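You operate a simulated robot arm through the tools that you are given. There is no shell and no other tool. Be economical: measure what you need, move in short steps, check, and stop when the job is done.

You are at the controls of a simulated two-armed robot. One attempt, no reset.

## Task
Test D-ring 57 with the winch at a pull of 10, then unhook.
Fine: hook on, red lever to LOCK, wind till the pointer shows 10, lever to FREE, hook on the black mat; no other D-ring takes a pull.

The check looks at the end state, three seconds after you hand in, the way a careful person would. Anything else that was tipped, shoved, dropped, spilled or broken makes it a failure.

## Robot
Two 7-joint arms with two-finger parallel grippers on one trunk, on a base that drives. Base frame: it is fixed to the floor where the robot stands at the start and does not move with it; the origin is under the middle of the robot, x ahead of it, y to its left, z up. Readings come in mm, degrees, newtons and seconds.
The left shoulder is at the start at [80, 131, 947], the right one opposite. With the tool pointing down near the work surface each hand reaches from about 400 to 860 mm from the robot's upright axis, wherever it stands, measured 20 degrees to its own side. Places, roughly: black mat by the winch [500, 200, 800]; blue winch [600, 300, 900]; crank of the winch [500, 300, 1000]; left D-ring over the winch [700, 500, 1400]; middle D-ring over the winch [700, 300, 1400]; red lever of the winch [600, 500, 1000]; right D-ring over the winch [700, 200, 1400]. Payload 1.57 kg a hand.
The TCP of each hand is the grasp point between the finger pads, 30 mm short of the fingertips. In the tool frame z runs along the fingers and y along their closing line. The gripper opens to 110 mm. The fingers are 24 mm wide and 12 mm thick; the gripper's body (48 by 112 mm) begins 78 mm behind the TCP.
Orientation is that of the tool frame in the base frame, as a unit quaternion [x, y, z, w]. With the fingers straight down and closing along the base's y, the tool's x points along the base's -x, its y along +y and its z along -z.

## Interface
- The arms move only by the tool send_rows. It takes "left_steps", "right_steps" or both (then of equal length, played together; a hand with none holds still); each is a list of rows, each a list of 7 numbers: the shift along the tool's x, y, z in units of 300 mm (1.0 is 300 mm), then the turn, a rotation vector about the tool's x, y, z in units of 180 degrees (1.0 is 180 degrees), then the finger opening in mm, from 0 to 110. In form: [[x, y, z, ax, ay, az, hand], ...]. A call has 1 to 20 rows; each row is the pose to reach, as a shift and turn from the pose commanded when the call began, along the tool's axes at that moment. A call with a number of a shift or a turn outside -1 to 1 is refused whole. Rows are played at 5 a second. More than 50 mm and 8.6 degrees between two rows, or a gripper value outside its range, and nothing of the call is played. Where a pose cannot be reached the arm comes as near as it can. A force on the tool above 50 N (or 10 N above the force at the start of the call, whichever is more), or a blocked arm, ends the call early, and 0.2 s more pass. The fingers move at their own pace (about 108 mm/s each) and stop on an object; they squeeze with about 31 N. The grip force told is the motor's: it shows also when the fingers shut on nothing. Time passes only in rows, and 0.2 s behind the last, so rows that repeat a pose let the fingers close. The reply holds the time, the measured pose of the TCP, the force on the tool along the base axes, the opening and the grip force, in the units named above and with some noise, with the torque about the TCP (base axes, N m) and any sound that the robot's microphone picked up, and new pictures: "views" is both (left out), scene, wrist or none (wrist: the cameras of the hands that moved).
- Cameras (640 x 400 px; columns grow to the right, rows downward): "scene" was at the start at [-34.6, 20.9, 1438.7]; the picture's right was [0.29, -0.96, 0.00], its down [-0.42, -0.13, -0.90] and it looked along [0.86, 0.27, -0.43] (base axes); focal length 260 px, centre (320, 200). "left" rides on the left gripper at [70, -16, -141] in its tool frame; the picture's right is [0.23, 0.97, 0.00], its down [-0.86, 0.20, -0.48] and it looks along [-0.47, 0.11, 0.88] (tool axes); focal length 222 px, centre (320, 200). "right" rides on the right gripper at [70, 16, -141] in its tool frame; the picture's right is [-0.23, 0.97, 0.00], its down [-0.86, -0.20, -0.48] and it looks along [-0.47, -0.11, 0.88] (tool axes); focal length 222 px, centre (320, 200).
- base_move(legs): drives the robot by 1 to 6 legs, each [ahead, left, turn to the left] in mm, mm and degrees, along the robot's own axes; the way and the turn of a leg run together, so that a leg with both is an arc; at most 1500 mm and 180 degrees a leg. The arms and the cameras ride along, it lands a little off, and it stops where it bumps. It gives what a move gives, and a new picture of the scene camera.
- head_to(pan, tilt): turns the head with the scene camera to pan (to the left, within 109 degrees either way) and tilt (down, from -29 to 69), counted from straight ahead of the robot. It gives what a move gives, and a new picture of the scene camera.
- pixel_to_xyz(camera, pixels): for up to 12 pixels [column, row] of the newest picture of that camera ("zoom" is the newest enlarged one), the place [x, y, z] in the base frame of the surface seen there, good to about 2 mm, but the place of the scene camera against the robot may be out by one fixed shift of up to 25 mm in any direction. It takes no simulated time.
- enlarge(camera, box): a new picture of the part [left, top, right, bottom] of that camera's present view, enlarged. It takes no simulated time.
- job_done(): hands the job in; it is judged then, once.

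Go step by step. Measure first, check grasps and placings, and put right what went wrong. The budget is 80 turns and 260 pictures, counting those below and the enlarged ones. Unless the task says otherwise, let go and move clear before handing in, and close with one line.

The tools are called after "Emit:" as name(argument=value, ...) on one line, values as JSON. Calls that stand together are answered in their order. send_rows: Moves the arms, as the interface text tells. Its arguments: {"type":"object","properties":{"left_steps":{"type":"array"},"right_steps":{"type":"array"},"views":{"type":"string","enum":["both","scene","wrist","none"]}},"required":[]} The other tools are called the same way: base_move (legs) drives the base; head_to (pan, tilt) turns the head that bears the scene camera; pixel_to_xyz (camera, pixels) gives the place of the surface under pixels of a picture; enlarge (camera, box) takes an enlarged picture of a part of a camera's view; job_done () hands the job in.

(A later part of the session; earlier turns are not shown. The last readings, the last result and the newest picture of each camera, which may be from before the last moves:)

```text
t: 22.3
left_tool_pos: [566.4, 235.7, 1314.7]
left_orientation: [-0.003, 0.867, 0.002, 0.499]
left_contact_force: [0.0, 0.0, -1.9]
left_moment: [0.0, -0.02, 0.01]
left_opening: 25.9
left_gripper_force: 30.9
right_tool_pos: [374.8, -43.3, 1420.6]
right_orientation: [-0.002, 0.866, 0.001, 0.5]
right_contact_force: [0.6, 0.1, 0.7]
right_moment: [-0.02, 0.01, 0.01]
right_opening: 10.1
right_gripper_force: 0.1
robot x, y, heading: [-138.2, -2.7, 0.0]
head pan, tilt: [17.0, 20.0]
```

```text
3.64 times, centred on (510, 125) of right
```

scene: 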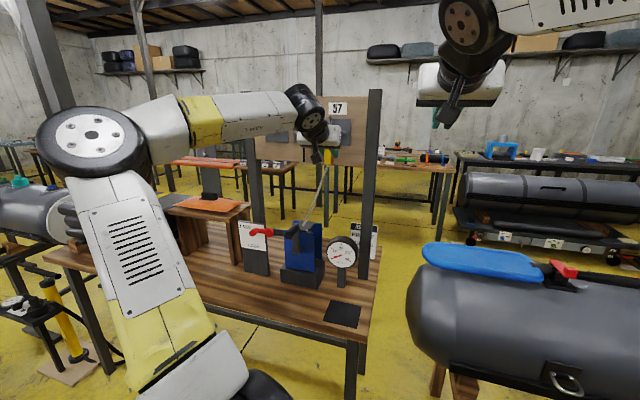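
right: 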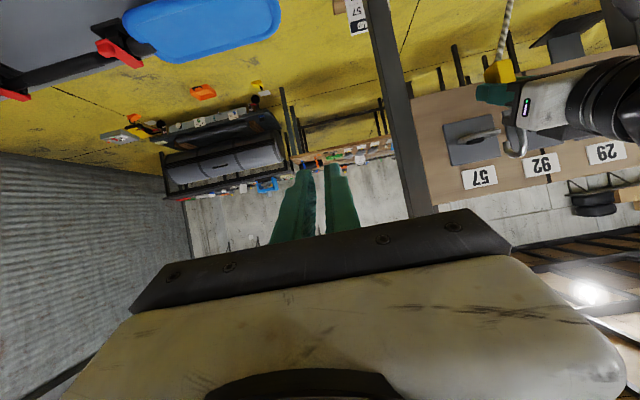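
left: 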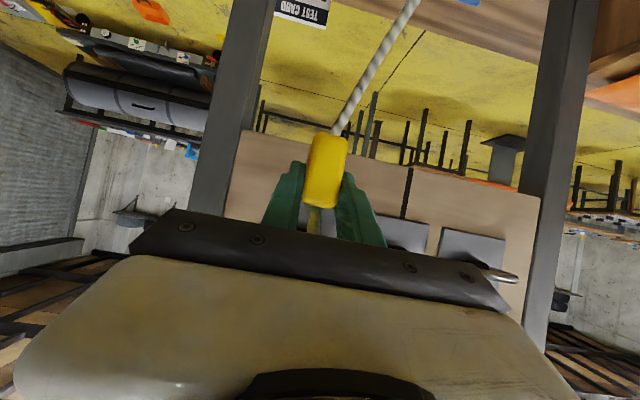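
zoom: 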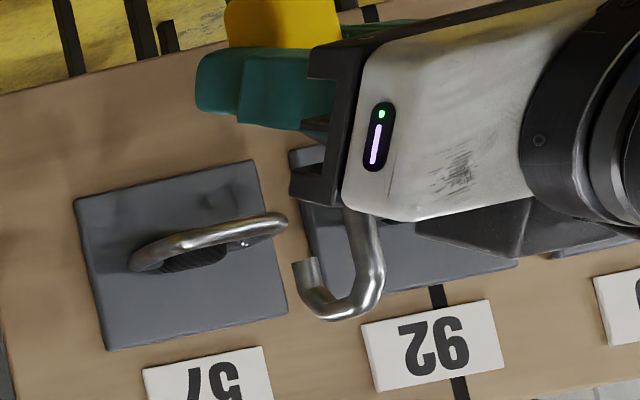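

Measuring ring and tip together in this view for the relative offset.

Emit:
pixel_to_xyz(camera="zoom", pixels=[[180, 247], [215, 236], [250, 226], [150, 260], [205, 262], [275, 222], [305, 265], [307, 285], [315, 302], [340, 315], [375, 280], [362, 230]])

```text
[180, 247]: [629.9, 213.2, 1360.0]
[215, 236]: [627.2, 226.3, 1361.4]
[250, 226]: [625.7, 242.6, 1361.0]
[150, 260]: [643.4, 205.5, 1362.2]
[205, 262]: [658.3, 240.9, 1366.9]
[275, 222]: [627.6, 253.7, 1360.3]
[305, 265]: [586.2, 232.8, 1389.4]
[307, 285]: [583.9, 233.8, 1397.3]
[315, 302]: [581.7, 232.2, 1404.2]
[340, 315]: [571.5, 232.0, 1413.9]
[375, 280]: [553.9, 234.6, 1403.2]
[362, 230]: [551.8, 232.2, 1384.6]
```

Offset: bar centre x≈630.5, hook gap centre ≈573.5, so +57 mm in x, y already right (233). Moving forward above the ring.

Emit:
send_rows(left_steps=[[-0.0475, 0, 0.082, 0, 0, 0, 0], [-0.095, 0, 0.1645, 0, 0, 0, 0], [-0.095, 0, 0.1645, 0, 0, 0, 0]], right_steps=[[0, 0, 0, 0, 0, 0, 10], [0, 0, 0, 0, 0, 0, 10], [0, 0, 0, 0, 0, 0, 10]], views="wrist")

Emit:
enlarge(camera="right", box=[440, 90, 540, 170])

```text
t: 23.1
left_tool_pos: [623.5, 234.6, 1312.9]
left_orientation: [-0.003, 0.866, 0.002, 0.5]
left_contact_force: [0.4, 1.1, -1.4]
left_moment: [-0.02, 0.02, -0.03]
left_opening: 25.6
left_gripper_force: 31.4
right_tool_pos: [373.8, -41.3, 1420.4]
right_orientation: [-0.003, 0.866, 0.002, 0.5]
right_contact_force: [0.3, 0.0, 0.5]
right_moment: [-0.03, -0.02, 0.03]
right_opening: 9.9
right_gripper_force: 0.1
robot x, y, heading: [-136.9, -2.2, 0.0]
head pan, tilt: [17.0, 20.0]
```

right: 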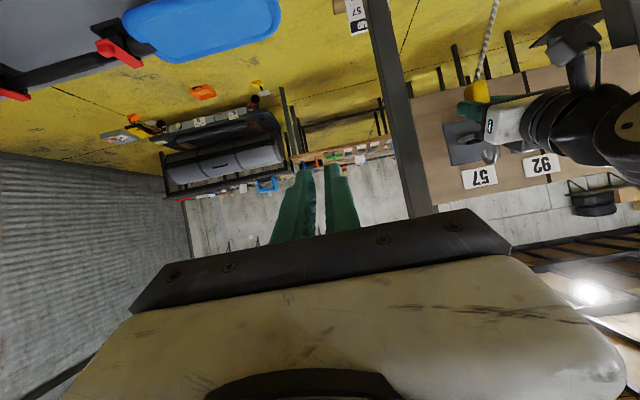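
left: 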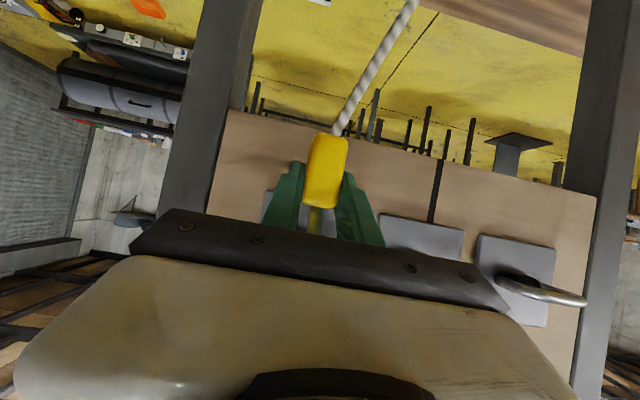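

```text
5.00 times, centred on (490, 130) of right
```

zoom: 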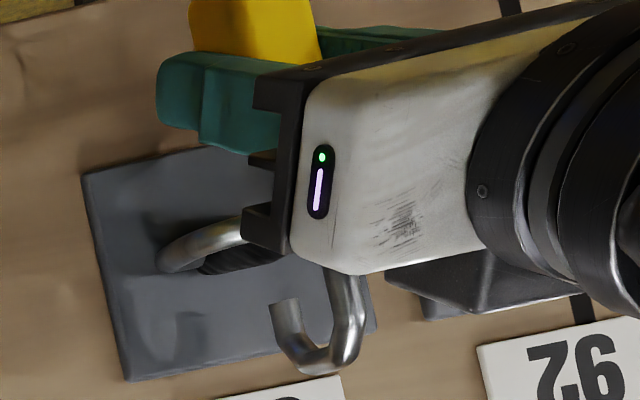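

Tip sits over the ring opening. Lowering 38 mm in small steps.

Emit:
send_rows(left_steps=[[0.0289, 0, 0.0167, 0, 0, 0, 0], [0.0577, 0, 0.0333, 0, 0, 0, 0], [0.0866, 0, 0.05, 0, 0, 0, 0], [0.11, 0, 0.0633, 0, 0, 0, 0], [0.11, 0, 0.0633, 0, 0, 0, 0]], right_steps=[[0, 0, 0, 0, 0, 0, 10], [0, 0, 0, 0, 0, 0, 10], [0, 0, 0, 0, 0, 0, 10], [0, 0, 0, 0, 0, 0, 10], [0, 0, 0, 0, 0, 0, 10]], views="wrist")

Emit:
enlarge(camera="right", box=[440, 90, 540, 170])

```text
t: 24.3
left_tool_pos: [623.4, 235.1, 1276.4]
left_orientation: [-0.003, 0.866, 0.002, 0.5]
left_contact_force: [-0.8, -0.1, -0.8]
left_moment: [0.0, 0.02, -0.03]
left_opening: 25.6
left_gripper_force: 31.2
right_tool_pos: [375.0, -41.8, 1420.3]
right_orientation: [-0.002, 0.866, 0.001, 0.501]
right_contact_force: [-0.5, 0.0, 0.2]
right_moment: [-0.02, -0.01, 0.01]
right_opening: 10.0
right_gripper_force: 0.1
robot x, y, heading: [-134.0, 2.6, 0.4]
head pan, tilt: [17.0, 20.0]
```

right: 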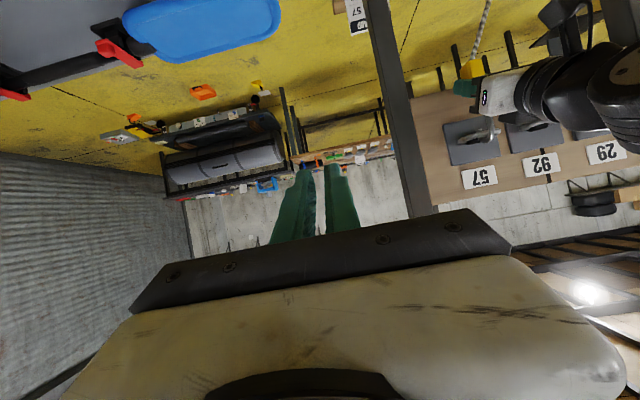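
left: 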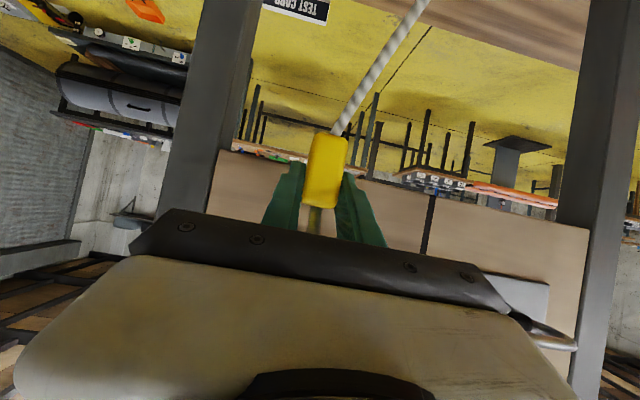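

```text
5.00 times, centred on (490, 130) of right
```

zoom: 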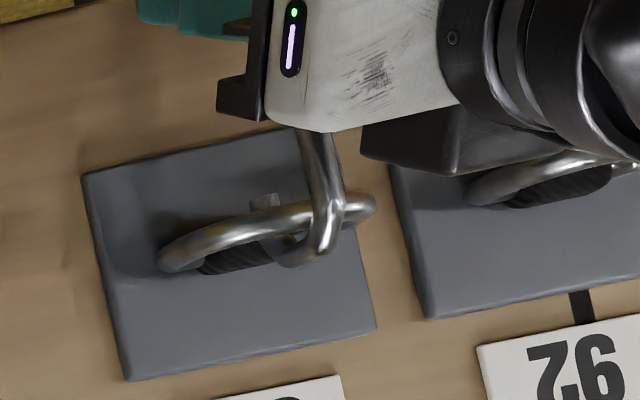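

The tip is through the ring (visible below the bar at zoom (265,200)). Lowering a few mm more to seat.

Emit:
send_rows(left_steps=[[0.0087, 0, 0.005, 0, 0, 0, 0], [0.0173, 0, 0.01, 0, 0, 0, 0], [0.0173, 0, 0.01, 0, 0, 0, 0]], right_steps=[[0, 0, 0, 0, 0, 0, 10], [0, 0, 0, 0, 0, 0, 10], [0, 0, 0, 0, 0, 0, 10]], views="none")

Emit:
enlarge(camera="right", box=[440, 90, 540, 170])

```text
t: 25.1
left_tool_pos: [623.2, 237.1, 1272.8]
left_orientation: [-0.001, 0.865, 0.0, 0.501]
left_contact_force: [3.9, -0.4, 12.1]
left_moment: [-0.01, 0.17, 0.02]
left_opening: 25.6
left_gripper_force: 30.8
right_tool_pos: [374.2, -41.5, 1420.4]
right_orientation: [-0.002, 0.867, 0.001, 0.499]
right_contact_force: [-0.3, 0.3, 0.5]
right_moment: [-0.01, -0.03, 0.02]
right_opening: 10.1
right_gripper_force: 0.0
robot x, y, heading: [-136.6, -3.1, 0.4]
head pan, tilt: [17.0, 20.0]
```

```text
5.00 times, centred on (490, 130) of right
```

zoom: 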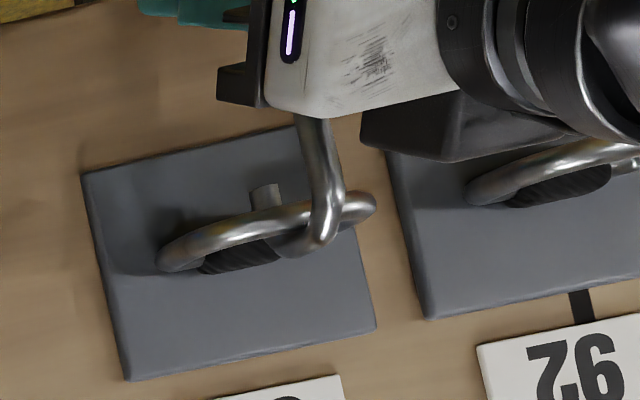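

Contact force 12 N: the hook is seated on ring 57. Relieving 2 mm, opening, and checking that it hangs.

Emit:
send_rows(left_steps=[[-0.006, 0, -0.0035, 0, 0, 0, 0], [-0.006, 0, -0.0035, 0, 0, 0, 30], [-0.006, 0, -0.0035, 0, 0, 0, 45], [-0.006, 0, -0.0035, 0, 0, 0, 70], [-0.006, 0, -0.0035, 0, 0, 0, 70]], right_steps=[[0, 0, 0, 0, 0, 0, 10], [0, 0, 0, 0, 0, 0, 10], [0, 0, 0, 0, 0, 0, 10], [0, 0, 0, 0, 0, 0, 10], [0, 0, 0, 0, 0, 0, 10]], views="wrist")

Emit:
enlarge(camera="right", box=[440, 60, 540, 170])

```text
t: 26.3
left_tool_pos: [623.8, 236.9, 1272.5]
left_orientation: [-0.002, 0.866, 0.001, 0.501]
left_contact_force: [-0.2, 0.2, -0.2]
left_moment: [-0.03, 0.03, -0.01]
left_opening: 69.7
left_gripper_force: 0.0
right_tool_pos: [375.0, -42.5, 1421.3]
right_orientation: [-0.002, 0.866, 0.001, 0.5]
right_contact_force: [0.1, -0.3, -0.5]
right_moment: [-0.02, 0.0, -0.03]
right_opening: 10.0
right_gripper_force: 0.0
robot x, y, heading: [-135.1, 0.5, 0.2]
head pan, tilt: [17.0, 20.0]
```

right: 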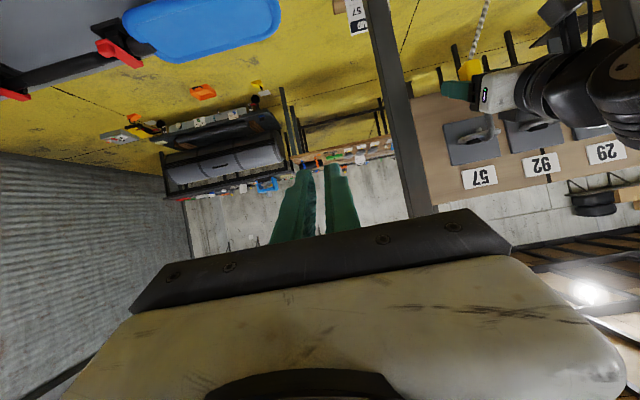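
left: 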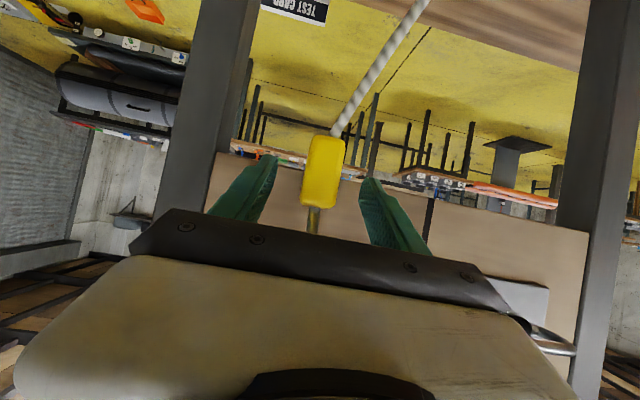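

```text
3.64 times, centred on (490, 115) of right
```

zoom: 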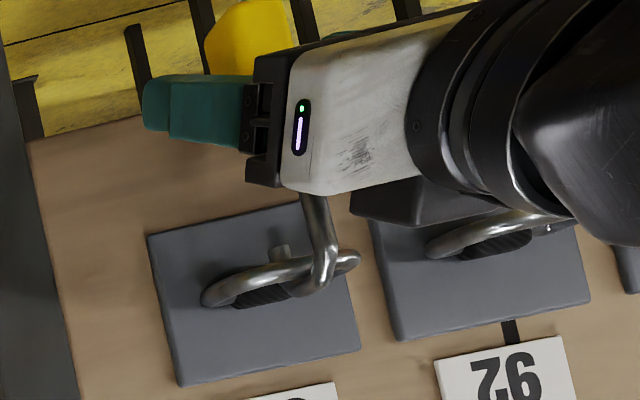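

The hook hangs by itself on ring 57. Withdrawing the left hand straight back, then toward the lever.

Emit:
send_rows(left_steps=[[0.067, 0, -0.115, 0, 0, 0, 70], [0.133, 0, -0.231, 0, 0, 0, 70], [0.2, 0, -0.346, 0, 0, 0, 70], [0.267, 0, -0.462, 0, 0, 0, 70], [0.333, 0, -0.577, 0, 0, 0, 60], [0.395, 0.111, -0.541, 0, 0, 0, 40], [0.457, 0.222, -0.506, 0, 0, 0, 30], [0.519, 0.333, -0.47, 0, 0, 0, 20], [0.581, 0.444, -0.434, 0, 0, 0, 10], [0.643, 0.555, -0.398, 0, 0, 0, 10], [0.705, 0.666, -0.363, 0, 0, 0, 10], [0.766, 0.777, -0.327, 0, 0, 0, 10], [0.766, 0.777, -0.327, 0, 0, 0, 10]])

Emit:
enlarge(camera="right", box=[420, 0, 640, 170])

```text
t: 29.1
left_tool_pos: [422.6, 468.0, 1120.9]
left_orientation: [-0.002, 0.866, 0.002, 0.5]
left_contact_force: [0.4, -0.3, -0.2]
left_moment: [-0.01, -0.03, 0.0]
left_opening: 10.2
left_gripper_force: 0.0
right_tool_pos: [374.7, -41.3, 1420.2]
right_orientation: [-0.002, 0.866, 0.001, 0.499]
right_contact_force: [0.3, -0.5, 0.6]
right_moment: [0.01, 0.01, 0.0]
right_opening: 9.9
right_gripper_force: 0.0
robot x, y, heading: [-137.2, 1.8, 0.1]
head pan, tilt: [17.0, 20.0]
```

scene: 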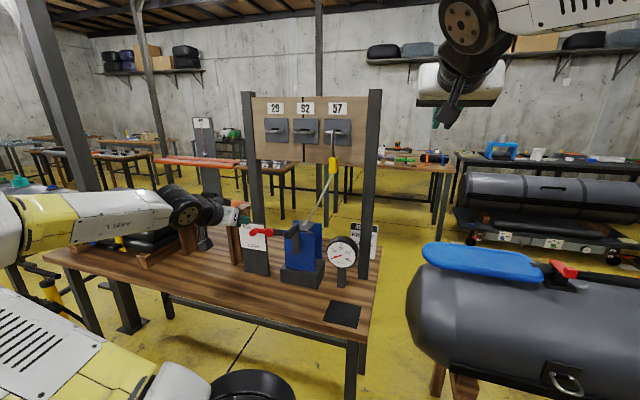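
left: 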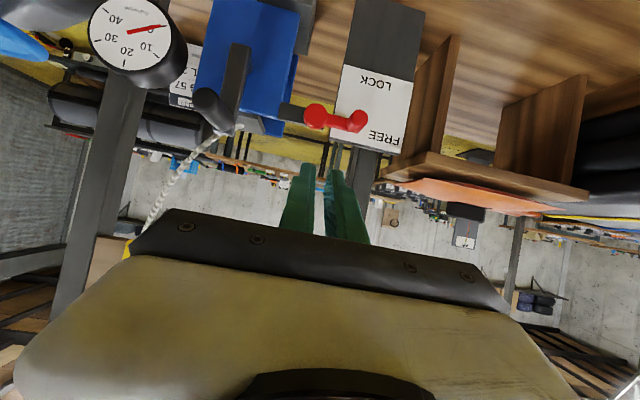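

```text
2.35 times, centred on (530, 85) of right
```

zoom: 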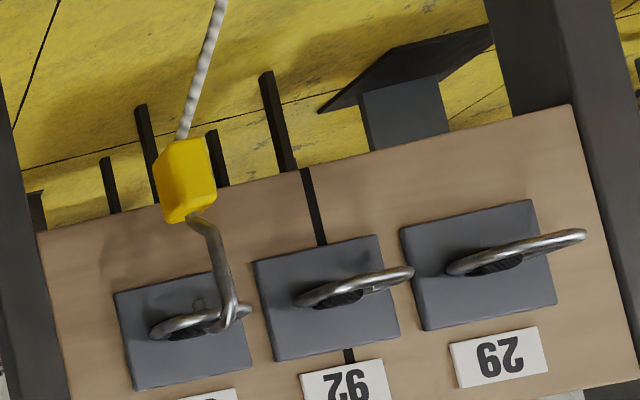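

Hook hangs on 57 only. Measuring the lever (red, (315–360,118)) and crank from the left camera.

Emit:
enlarge(camera="left", box=[180, 30, 420, 180])

Emit:
pixel_to_xyz(camera="left", pixels=[[316, 117], [335, 121], [357, 121], [375, 85], [383, 137], [345, 122], [208, 100], [220, 115], [240, 55], [235, 85], [240, 75], [360, 130]])

```text
2.67 times, centred on (300, 105) of left
```

zoom: 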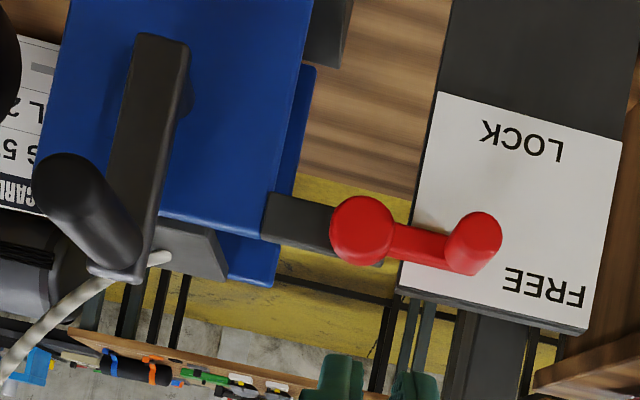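

```text
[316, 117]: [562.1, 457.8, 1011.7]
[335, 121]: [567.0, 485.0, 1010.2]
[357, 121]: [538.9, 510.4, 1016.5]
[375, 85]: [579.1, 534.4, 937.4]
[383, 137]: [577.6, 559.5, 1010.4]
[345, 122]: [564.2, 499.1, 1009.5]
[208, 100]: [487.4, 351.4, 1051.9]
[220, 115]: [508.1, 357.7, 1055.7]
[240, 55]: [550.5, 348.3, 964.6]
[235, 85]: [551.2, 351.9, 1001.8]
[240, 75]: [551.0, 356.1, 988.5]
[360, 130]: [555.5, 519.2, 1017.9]
```

Lever pivot ≈(y457, z1011), knob ≈(x540–565, y512, z1013). Bringing closed fingers above the knob.

Emit:
send_rows(left_steps=[[-0.007, 0.04, 0.136, 0, 0, 0, 0], [-0.014, 0.08, 0.272, 0, 0, 0, 0], [-0.0207, 0.123, 0.409, 0, 0, 0, 0], [-0.0207, 0.123, 0.409, 0, 0, 0, 0]])

Emit:
enlarge(camera="scene", box=[210, 170, 370, 290])

```text
t: 30.1
left_tool_pos: [529.9, 505.5, 1066.9]
left_orientation: [-0.003, 0.866, 0.002, 0.499]
left_contact_force: [0.1, 0.4, -0.3]
left_moment: [0.03, -0.01, -0.02]
left_opening: 0.1
left_gripper_force: 20.5
right_tool_pos: [374.4, -43.4, 1421.1]
right_orientation: [-0.002, 0.866, 0.001, 0.5]
right_contact_force: [0.7, -0.1, -0.1]
right_moment: [-0.02, 0.0, -0.04]
right_opening: 10.2
right_gripper_force: 0.1
robot x, y, heading: [-136.7, -0.8, 0.1]
head pan, tilt: [17.0, 20.0]
```

scene: 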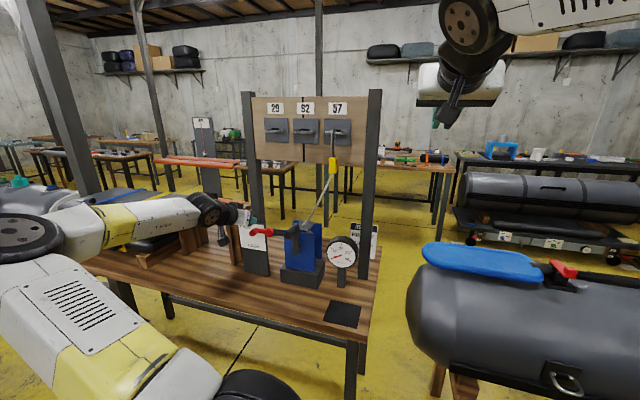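
left: 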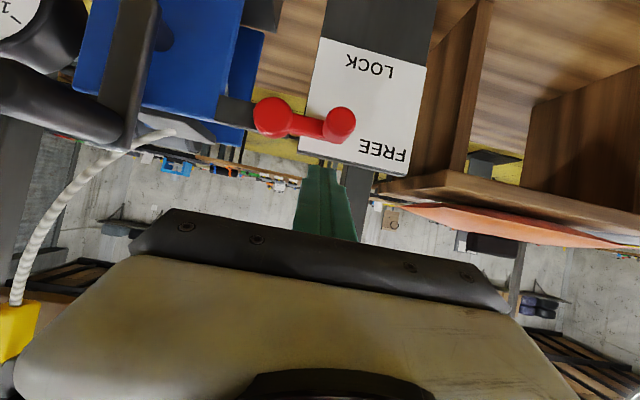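

```text
3.33 times, centred on (290, 230) of scene
```

zoom: 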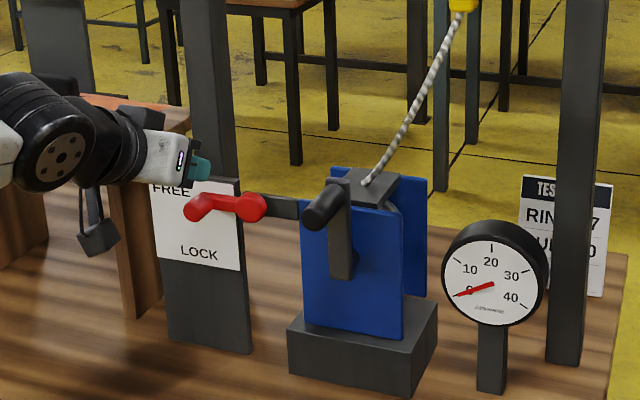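

Fingers are above the knob. Pushing down along the arc in small steps.

Emit:
send_rows(left_steps=[[0.0173, 0, 0.01, 0, 0, 0, 0], [0.0346, 0, 0.02, 0, 0, 0, 0], [0.052, 0, 0.03, 0, 0, 0, 0], [0.0693, -0.005, 0.04, 0, 0, 0, 0], [0.0866, -0.01, 0.05, 0, 0, 0, 0], [0.104, -0.015, 0.06, 0, 0, 0, 0], [0.121, -0.02, 0.07, 0, 0, 0, 0], [0.1386, -0.027, 0.08, 0, 0, 0, 0], [0.156, -0.035, 0.09, 0, 0, 0, 0], [0.1732, -0.045, 0.1, 0, 0, 0, 0]])

Emit:
enlarge(camera="scene", box=[210, 170, 370, 290])

```text
t: 32.3
left_tool_pos: [531.2, 489.9, 1006.2]
left_orientation: [-0.002, 0.867, 0.001, 0.499]
left_contact_force: [0.5, 0.2, 0.5]
left_moment: [0.01, -0.02, 0.03]
left_opening: 0.0
left_gripper_force: 21.1
right_tool_pos: [375.4, -42.2, 1421.1]
right_orientation: [-0.002, 0.866, 0.001, 0.5]
right_contact_force: [-0.6, -0.1, 0.4]
right_moment: [-0.02, -0.01, -0.03]
right_opening: 10.1
right_gripper_force: 0.1
robot x, y, heading: [-135.9, 0.2, 0.4]
head pan, tilt: [17.0, 20.0]
```

scene: 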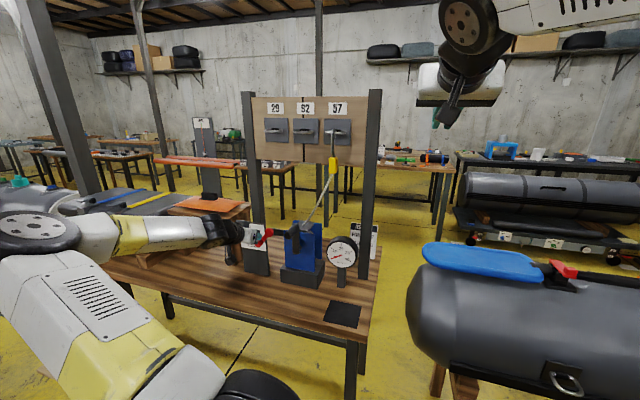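
left: 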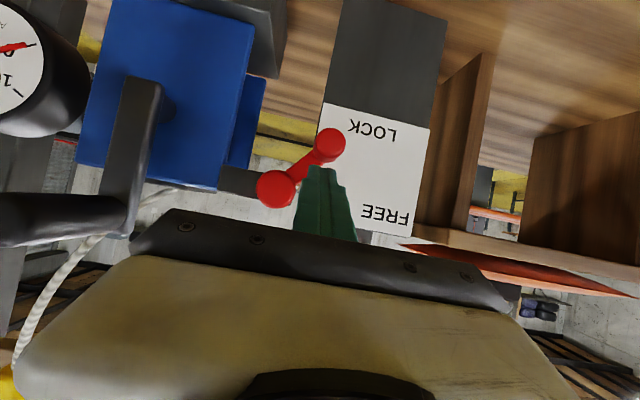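

```text
3.33 times, centred on (290, 230) of scene
```

zoom: 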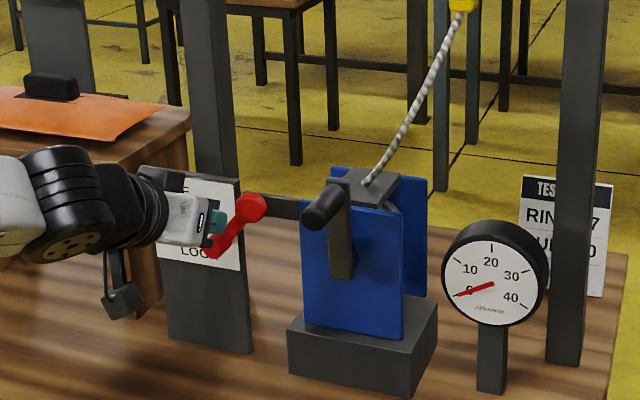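

The lever is about 45° down, with no resistance yet. Pushing on in small steps to find the stop.

Emit:
send_rows(left_steps=[[0.0115, -0.008, 0.0067, 0, 0, 0, 0], [0.023, -0.018, 0.0133, 0, 0, 0, 0], [0.0346, -0.028, 0.02, 0, 0, 0, 0], [0.0346, -0.028, 0.02, 0, 0, 0, 0]], views="wrist")

Emit:
enlarge(camera="scene", box=[210, 170, 370, 290])

```text
t: 33.2
left_tool_pos: [533.0, 486.7, 1001.8]
left_orientation: [-0.001, 0.863, 0.006, 0.506]
left_contact_force: [0.0, 0.6, 6.4]
left_moment: [0.03, -0.14, 0.01]
left_opening: 0.0
left_gripper_force: 20.8
right_tool_pos: [374.5, -42.0, 1420.9]
right_orientation: [-0.002, 0.866, 0.001, 0.5]
right_contact_force: [-0.4, 0.0, 0.1]
right_moment: [0.0, -0.01, -0.01]
right_opening: 9.8
right_gripper_force: 0.1
robot x, y, heading: [-133.2, 1.9, 0.5]
head pan, tilt: [17.0, 20.0]
stopped in row 4 (left hand): the force on the tool passed its limit at 54 N (the readings are from after the stop); the commanded pose is now the measured one
```

left: 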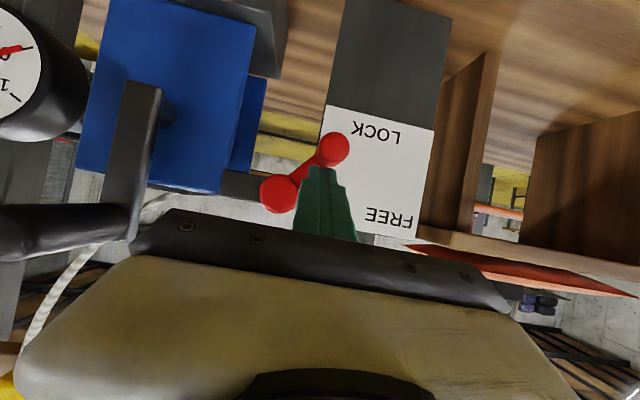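

```text
3.33 times, centred on (290, 230) of scene
```

zoom: 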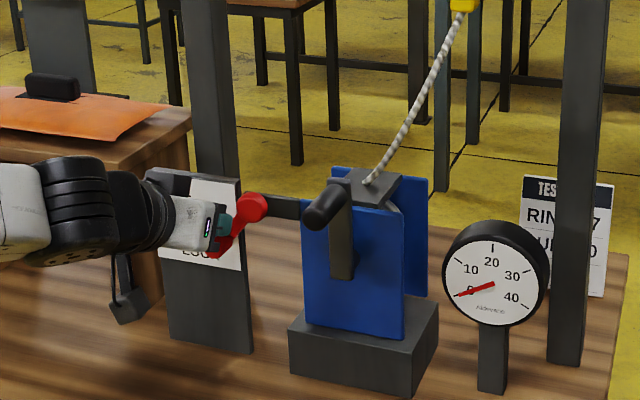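

A firm stop was reached (54 N), so the lever is at LOCK. Withdrawing and moving in front of the crank handle.

Emit:
send_rows(left_steps=[[-0.0577, 0, -0.0333, 0, 0, 0, 0], [0.0173, 0, -0.163, 0, 0, 0, 0], [0.0923, 0, -0.293, 0, 0, 0, 0], [0.159, 0, -0.408, 0, 0, 0, 0], [0.12, -0.114, -0.4305, 0, 0, 0, 20], [0.081, -0.228, -0.453, 0, 0, 0, 40], [0.042, -0.342, -0.4755, 0, 0, 0, 60], [0.003, -0.456, -0.498, 0, 0, 0, 60], [0.003, -0.456, -0.498, 0, 0, 0, 60]])

Emit:
enlarge(camera="scene", box=[210, 170, 370, 290])

Emit:
enlarge(camera="left", box=[220, 20, 460, 170])

```text
t: 35.2
left_tool_pos: [406.4, 347.3, 1069.5]
left_orientation: [-0.001, 0.863, 0.005, 0.505]
left_contact_force: [0.0, 0.2, -0.4]
left_moment: [-0.04, 0.03, -0.01]
left_opening: 60.1
left_gripper_force: 0.1
right_tool_pos: [375.6, -41.8, 1420.4]
right_orientation: [-0.004, 0.866, 0.002, 0.5]
right_contact_force: [0.7, -0.3, -0.4]
right_moment: [0.03, -0.02, 0.02]
right_opening: 10.4
right_gripper_force: 0.0
robot x, y, heading: [-140.5, 3.4, 0.4]
head pan, tilt: [17.0, 20.0]
```

scene: 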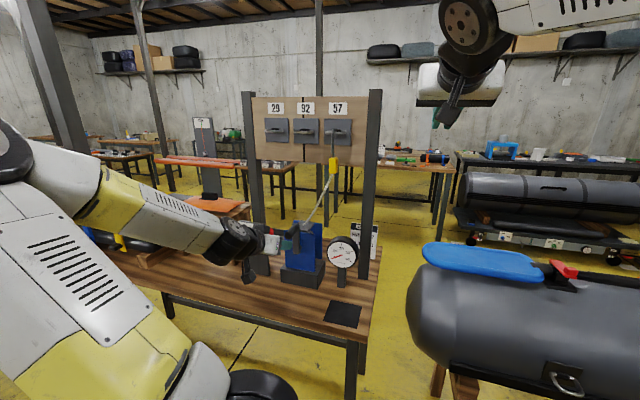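
left: 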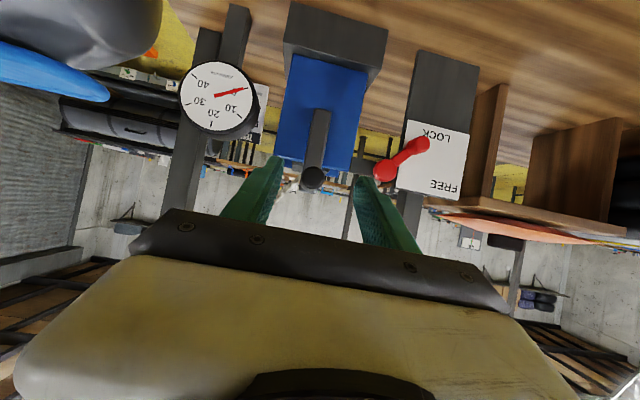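

```text
3.33 times, centred on (290, 230) of scene
```

zoom: 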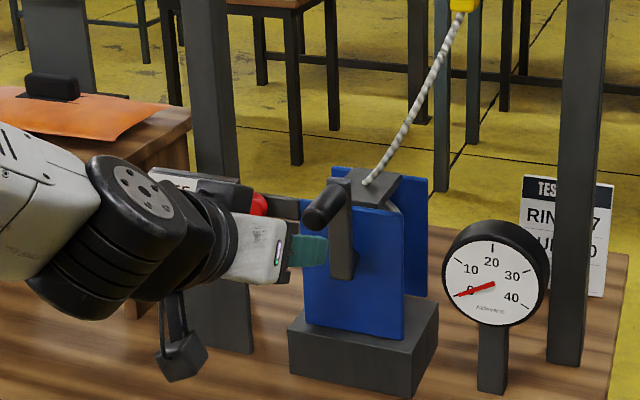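

```text
2.67 times, centred on (340, 95) of left
```

zoom: 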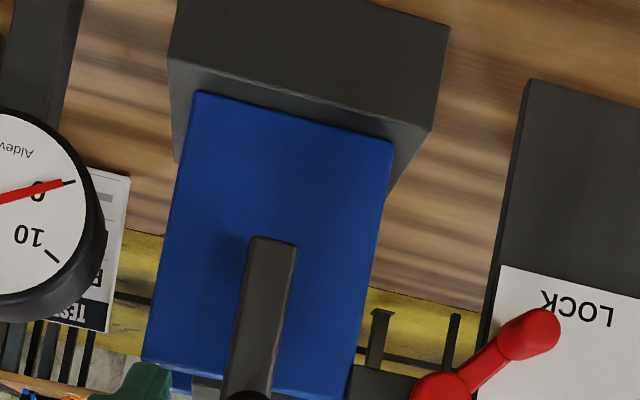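

Lever points at LOCK, gauge at 0. Measuring the crank: handle end (313,178), arm (318,130).

Emit:
pixel_to_xyz(camera="left", pixels=[[313, 178], [305, 178], [321, 178], [313, 170], [313, 186], [316, 150], [319, 115], [311, 130], [326, 130], [300, 100]])

Emit:
pixel_to_xyz(camera="scene", pixels=[[288, 234], [297, 249], [294, 250], [292, 225], [291, 245]])

```text
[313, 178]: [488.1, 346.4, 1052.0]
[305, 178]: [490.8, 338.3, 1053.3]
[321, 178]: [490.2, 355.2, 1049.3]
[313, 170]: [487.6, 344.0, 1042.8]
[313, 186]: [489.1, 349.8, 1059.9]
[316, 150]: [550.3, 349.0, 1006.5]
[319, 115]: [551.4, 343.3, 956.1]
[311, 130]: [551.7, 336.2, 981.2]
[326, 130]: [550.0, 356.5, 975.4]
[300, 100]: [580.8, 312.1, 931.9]
```

```text
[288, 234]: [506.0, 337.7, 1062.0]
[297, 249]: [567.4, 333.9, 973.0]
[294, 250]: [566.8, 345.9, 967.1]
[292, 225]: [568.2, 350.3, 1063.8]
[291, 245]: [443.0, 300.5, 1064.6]
```

Handle centre ≈(y 347, z 1051), hub ≈ z 970, radius ≈80. Advancing to straddle the handle and gripping.

Emit:
send_rows(left_steps=[[-0.039, 0, 0.11, 0, 0, 0, 60], [-0.078, 0, 0.22, 0, 0, 0, 60], [-0.116, 0, 0.331, 0, 0, 0, 60], [-0.116, 0, 0.331, 0, 0, 0, 30], [-0.116, 0, 0.331, 0, 0, 0, 0], [-0.116, 0, 0.331, 0, 0, 0, 0]])

Emit:
enlarge(camera="scene", box=[210, 170, 370, 290])

```text
t: 36.6
left_tool_pos: [510.0, 347.7, 1053.6]
left_orientation: [0.001, 0.863, 0.004, 0.505]
left_contact_force: [-2.2, -15.4, -1.8]
left_moment: [-0.05, -0.03, -1.31]
left_opening: 26.0
left_gripper_force: 36.9
right_tool_pos: [374.5, -43.5, 1420.7]
right_orientation: [-0.003, 0.866, 0.002, 0.5]
right_contact_force: [0.2, -1.0, 0.5]
right_moment: [-0.01, -0.01, -0.02]
right_opening: 10.2
right_gripper_force: 0.1
robot x, y, heading: [-136.9, 3.9, 0.5]
head pan, tilt: [17.0, 20.0]
```

scene: 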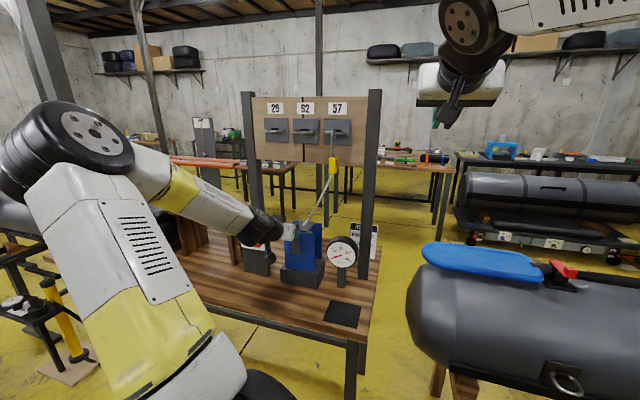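
left: 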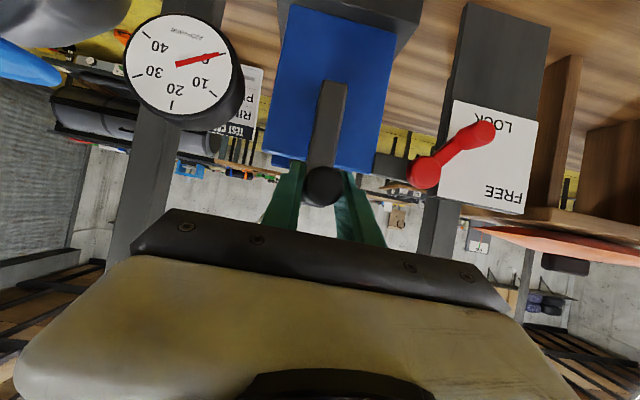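

```text
3.33 times, centred on (290, 230) of scene
```

zoom: 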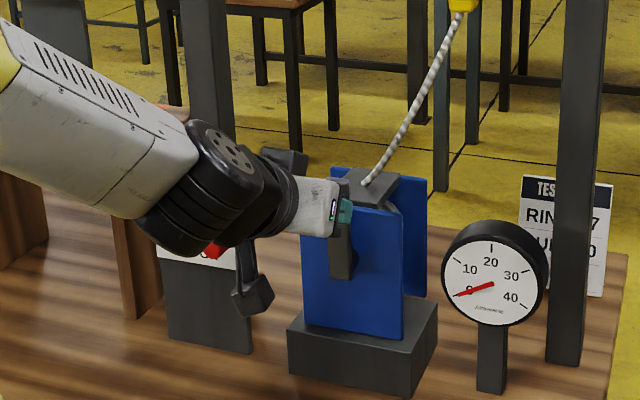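

Handle gripped. Trying 15° clockwise (handle toward −y) and watching force and gauge.

Emit:
send_rows(left_steps=[[0.0009, -0.0232, 0.0005, 0, 0, 0, 0], [0.0035, -0.0463, 0.002, 0, 0, 0, 0], [0.0079, -0.069, 0.0044, 0, 0, 0, 0], [0.0079, -0.069, 0.0044, 0, 0, 0, 0]], views="wrist")

Emit:
enlarge(camera="scene", box=[250, 150, 390, 290])

```text
t: 37.6
left_tool_pos: [508.4, 328.9, 1051.0]
left_orientation: [-0.001, 0.863, 0.005, 0.505]
left_contact_force: [6.2, 0.2, 4.7]
left_moment: [0.06, 0.1, -1.68]
left_opening: 25.4
left_gripper_force: 36.9
right_tool_pos: [372.6, -42.0, 1420.5]
right_orientation: [-0.003, 0.866, 0.001, 0.5]
right_contact_force: [-0.1, 0.2, 0.7]
right_moment: [0.0, 0.03, -0.01]
right_opening: 9.9
right_gripper_force: 0.1
robot x, y, heading: [-133.3, 0.0, 0.4]
head pan, tilt: [17.0, 20.0]
```

left: 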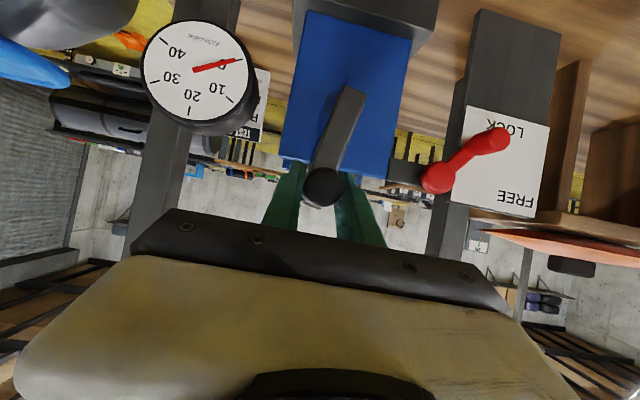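

```text
2.86 times, centred on (320, 220) of scene
```

zoom: 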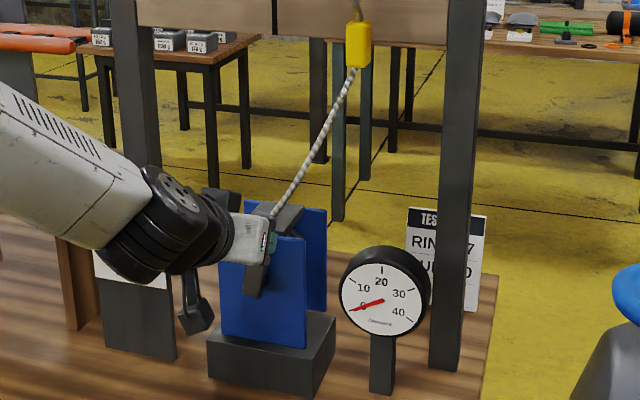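

The crank turns clockwise easily. Checking the gauge and the rope closely.

Emit:
enlarge(camera="left", box=[140, 15, 260, 135])

Emit:
enlarge(camera="scene", box=[325, 225, 365, 275])

```text
3.33 times, centred on (200, 75) of left
```

zoom: 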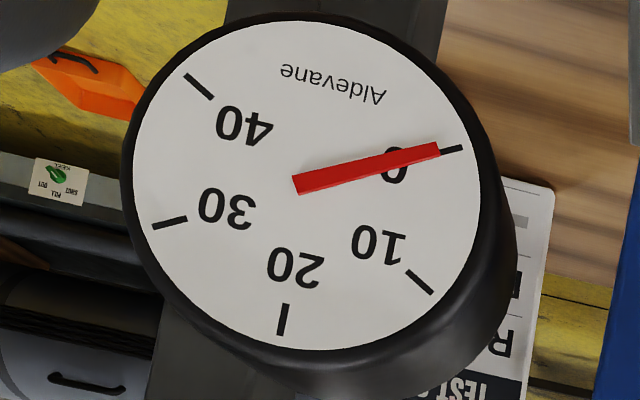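

```text
8.00 times, centred on (345, 250) of scene
```

zoom: 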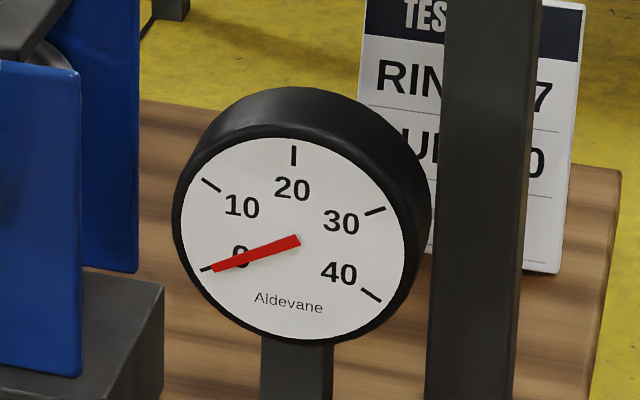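

Still at 0; taking up slack. Winding 30° more.

Emit:
send_rows(left_steps=[[0.0061, -0.0222, 0.0034, 0, 0, 0, 0], [0.0138, -0.0437, 0.0078, 0, 0, 0, 0], [0.0232, -0.0643, 0.0131, 0, 0, 0, 0], [0.034, -0.084, 0.0192, 0, 0, 0, 0], [0.0464, -0.1023, 0.0262, 0, 0, 0, 0], [0.0601, -0.1197, 0.0339, 0, 0, 0, 0], [0.0601, -0.1197, 0.0339, 0, 0, 0, 0]], views="wrist")

Emit:
enlarge(camera="scene", box=[270, 200, 370, 280])

```text
t: 39.2
left_tool_pos: [507.4, 291.9, 1030.5]
left_orientation: [-0.002, 0.864, 0.005, 0.504]
left_contact_force: [11.4, -2.0, 0.2]
left_moment: [-0.21, -0.14, -1.16]
left_opening: 25.7
left_gripper_force: 36.9
right_tool_pos: [374.5, -41.8, 1419.8]
right_orientation: [-0.002, 0.866, 0.001, 0.5]
right_contact_force: [0.6, 0.2, 0.8]
right_moment: [0.03, 0.01, -0.01]
right_opening: 10.0
right_gripper_force: 0.1
robot x, y, heading: [-136.7, 0.5, 0.3]
head pan, tilt: [17.0, 20.0]
```

left: 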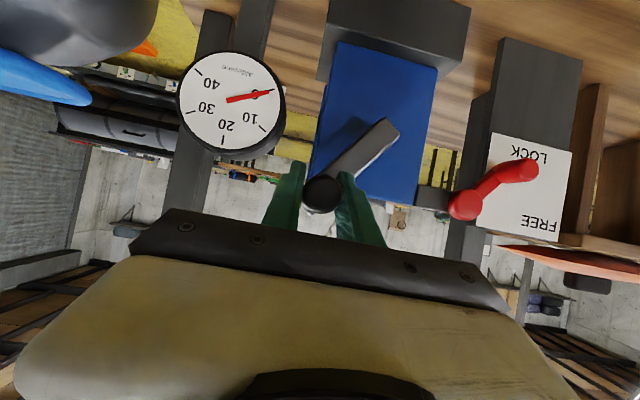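

```text
5.00 times, centred on (320, 240) of scene
```

zoom: 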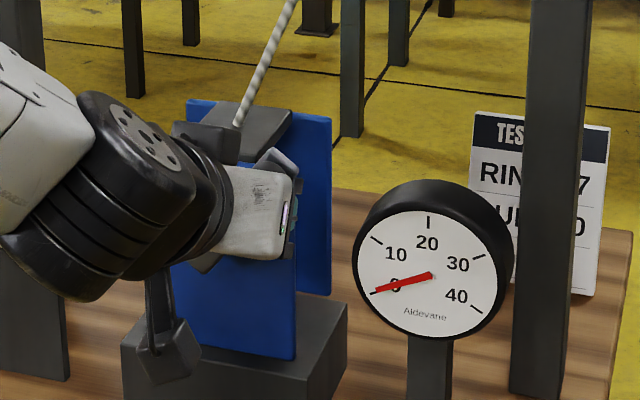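

Still 0 on the gauge. Winding 45°→70°.

Emit:
send_rows(left_steps=[[0.0148, -0.0157, 0.0083, 0, 0, 0, 0], [0.0311, -0.03, 0.0175, 0, 0, 0, 0], [0.0482, -0.0423, 0.0272, 0, 0, 0, 0], [0.0662, -0.053, 0.0373, 0, 0, 0, 0], [0.0848, -0.062, 0.0478, 0, 0, 0, 0], [0.0848, -0.062, 0.0478, 0, 0, 0, 0]], views="wrist")

Emit:
enlarge(camera="scene", box=[270, 140, 370, 280])

```text
t: 40.6
left_tool_pos: [507.1, 270.3, 1002.2]
left_orientation: [0.003, 0.863, 0.002, 0.504]
left_contact_force: [-5.9, -24.4, 12.8]
left_moment: [-0.1, -0.31, -0.97]
left_opening: 25.7
left_gripper_force: 36.3
right_tool_pos: [374.2, -43.0, 1420.4]
right_orientation: [-0.002, 0.866, 0.001, 0.5]
right_contact_force: [0.1, -0.2, 0.4]
right_moment: [0.01, 0.03, 0.0]
right_opening: 9.8
right_gripper_force: 0.1
robot x, y, heading: [-134.2, -1.7, 0.4]
head pan, tilt: [17.0, 20.0]
```

left: 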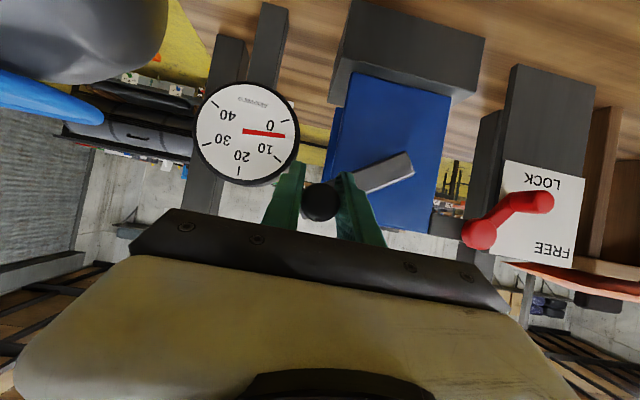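

```text
2.86 times, centred on (320, 210) of scene
```

zoom: 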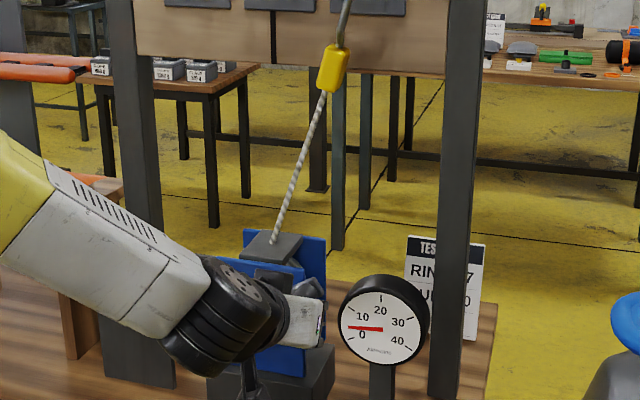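

The pointer has come to roughly half-way between 0 and 10. Reading it precisely.

Emit:
enlarge(camera="left", box=[188, 75, 308, 190])

```text
3.48 times, centred on (248, 132) of left
```

zoom: 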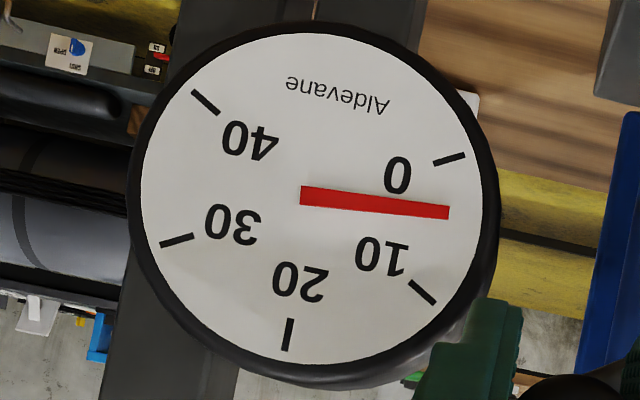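

Reads ≈4. Winding 5° more.

Emit:
send_rows(left_steps=[[0.0097, -0.004, 0.0055, 0, 0, 0, 0], [0.0195, -0.007, 0.011, 0, 0, 0, 0], [0.0195, -0.007, 0.011, 0, 0, 0, 0]], views="wrist")

Emit:
enlarge(camera="left", box=[188, 75, 308, 190])

```text
t: 41.4
left_tool_pos: [507.6, 267.4, 994.5]
left_orientation: [0.001, 0.864, 0.003, 0.504]
left_contact_force: [-16.1, -34.8, 16.1]
left_moment: [-0.11, -0.36, -0.02]
left_opening: 25.7
left_gripper_force: 36.7
right_tool_pos: [372.5, -44.2, 1420.0]
right_orientation: [-0.002, 0.866, 0.002, 0.5]
right_contact_force: [0.4, 0.6, -0.6]
right_moment: [-0.02, 0.03, 0.01]
right_opening: 9.9
right_gripper_force: 0.1
robot x, y, heading: [-133.8, 1.1, 0.5]
head pan, tilt: [17.0, 20.0]
```

left: 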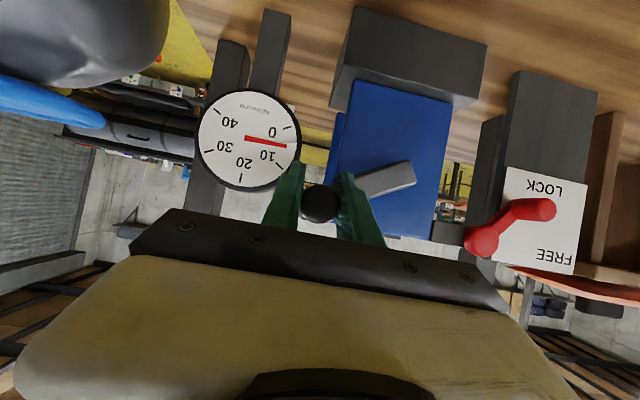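

```text
3.48 times, centred on (248, 132) of left
```

zoom: 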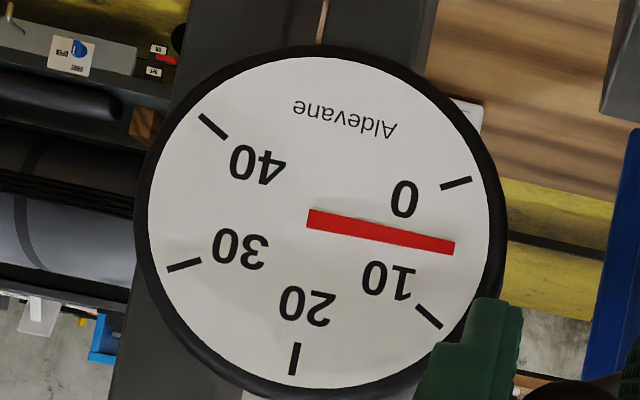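

Reads ≈4.8. The −y force says my arc is slightly tight; correct outward 5 mm while winding ~5° further.

Emit:
send_rows(left_steps=[[0.0, -0.017, 0.0, 0, 0, 0, 0], [0.0115, -0.018, 0.0065, 0, 0, 0, 0], [0.023, -0.019, 0.013, 0, 0, 0, 0], [0.023, -0.019, 0.013, 0, 0, 0, 0]], views="wrist")

Emit:
enlarge(camera="left", box=[188, 75, 308, 190])

```text
t: 42.4
left_tool_pos: [508.1, 265.0, 987.7]
left_orientation: [0.0, 0.863, 0.004, 0.505]
left_contact_force: [-7.2, -25.4, 14.3]
left_moment: [0.27, -0.46, -0.77]
left_opening: 25.3
left_gripper_force: 36.6
right_tool_pos: [373.8, -42.2, 1419.9]
right_orientation: [-0.002, 0.866, 0.002, 0.5]
right_contact_force: [-0.6, -0.7, 0.4]
right_moment: [0.01, -0.03, -0.01]
right_opening: 10.2
right_gripper_force: 0.0
robot x, y, heading: [-133.0, -1.5, 0.3]
head pan, tilt: [17.0, 20.0]
```

left: 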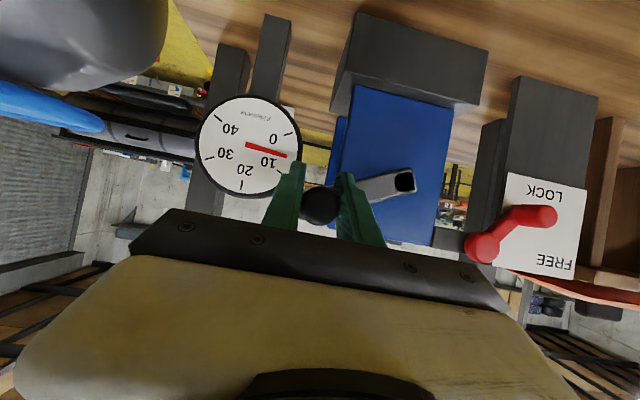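

```text
3.48 times, centred on (248, 132) of left
```

zoom: 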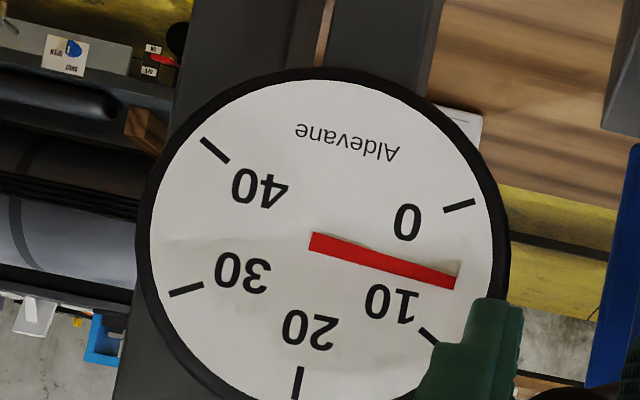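

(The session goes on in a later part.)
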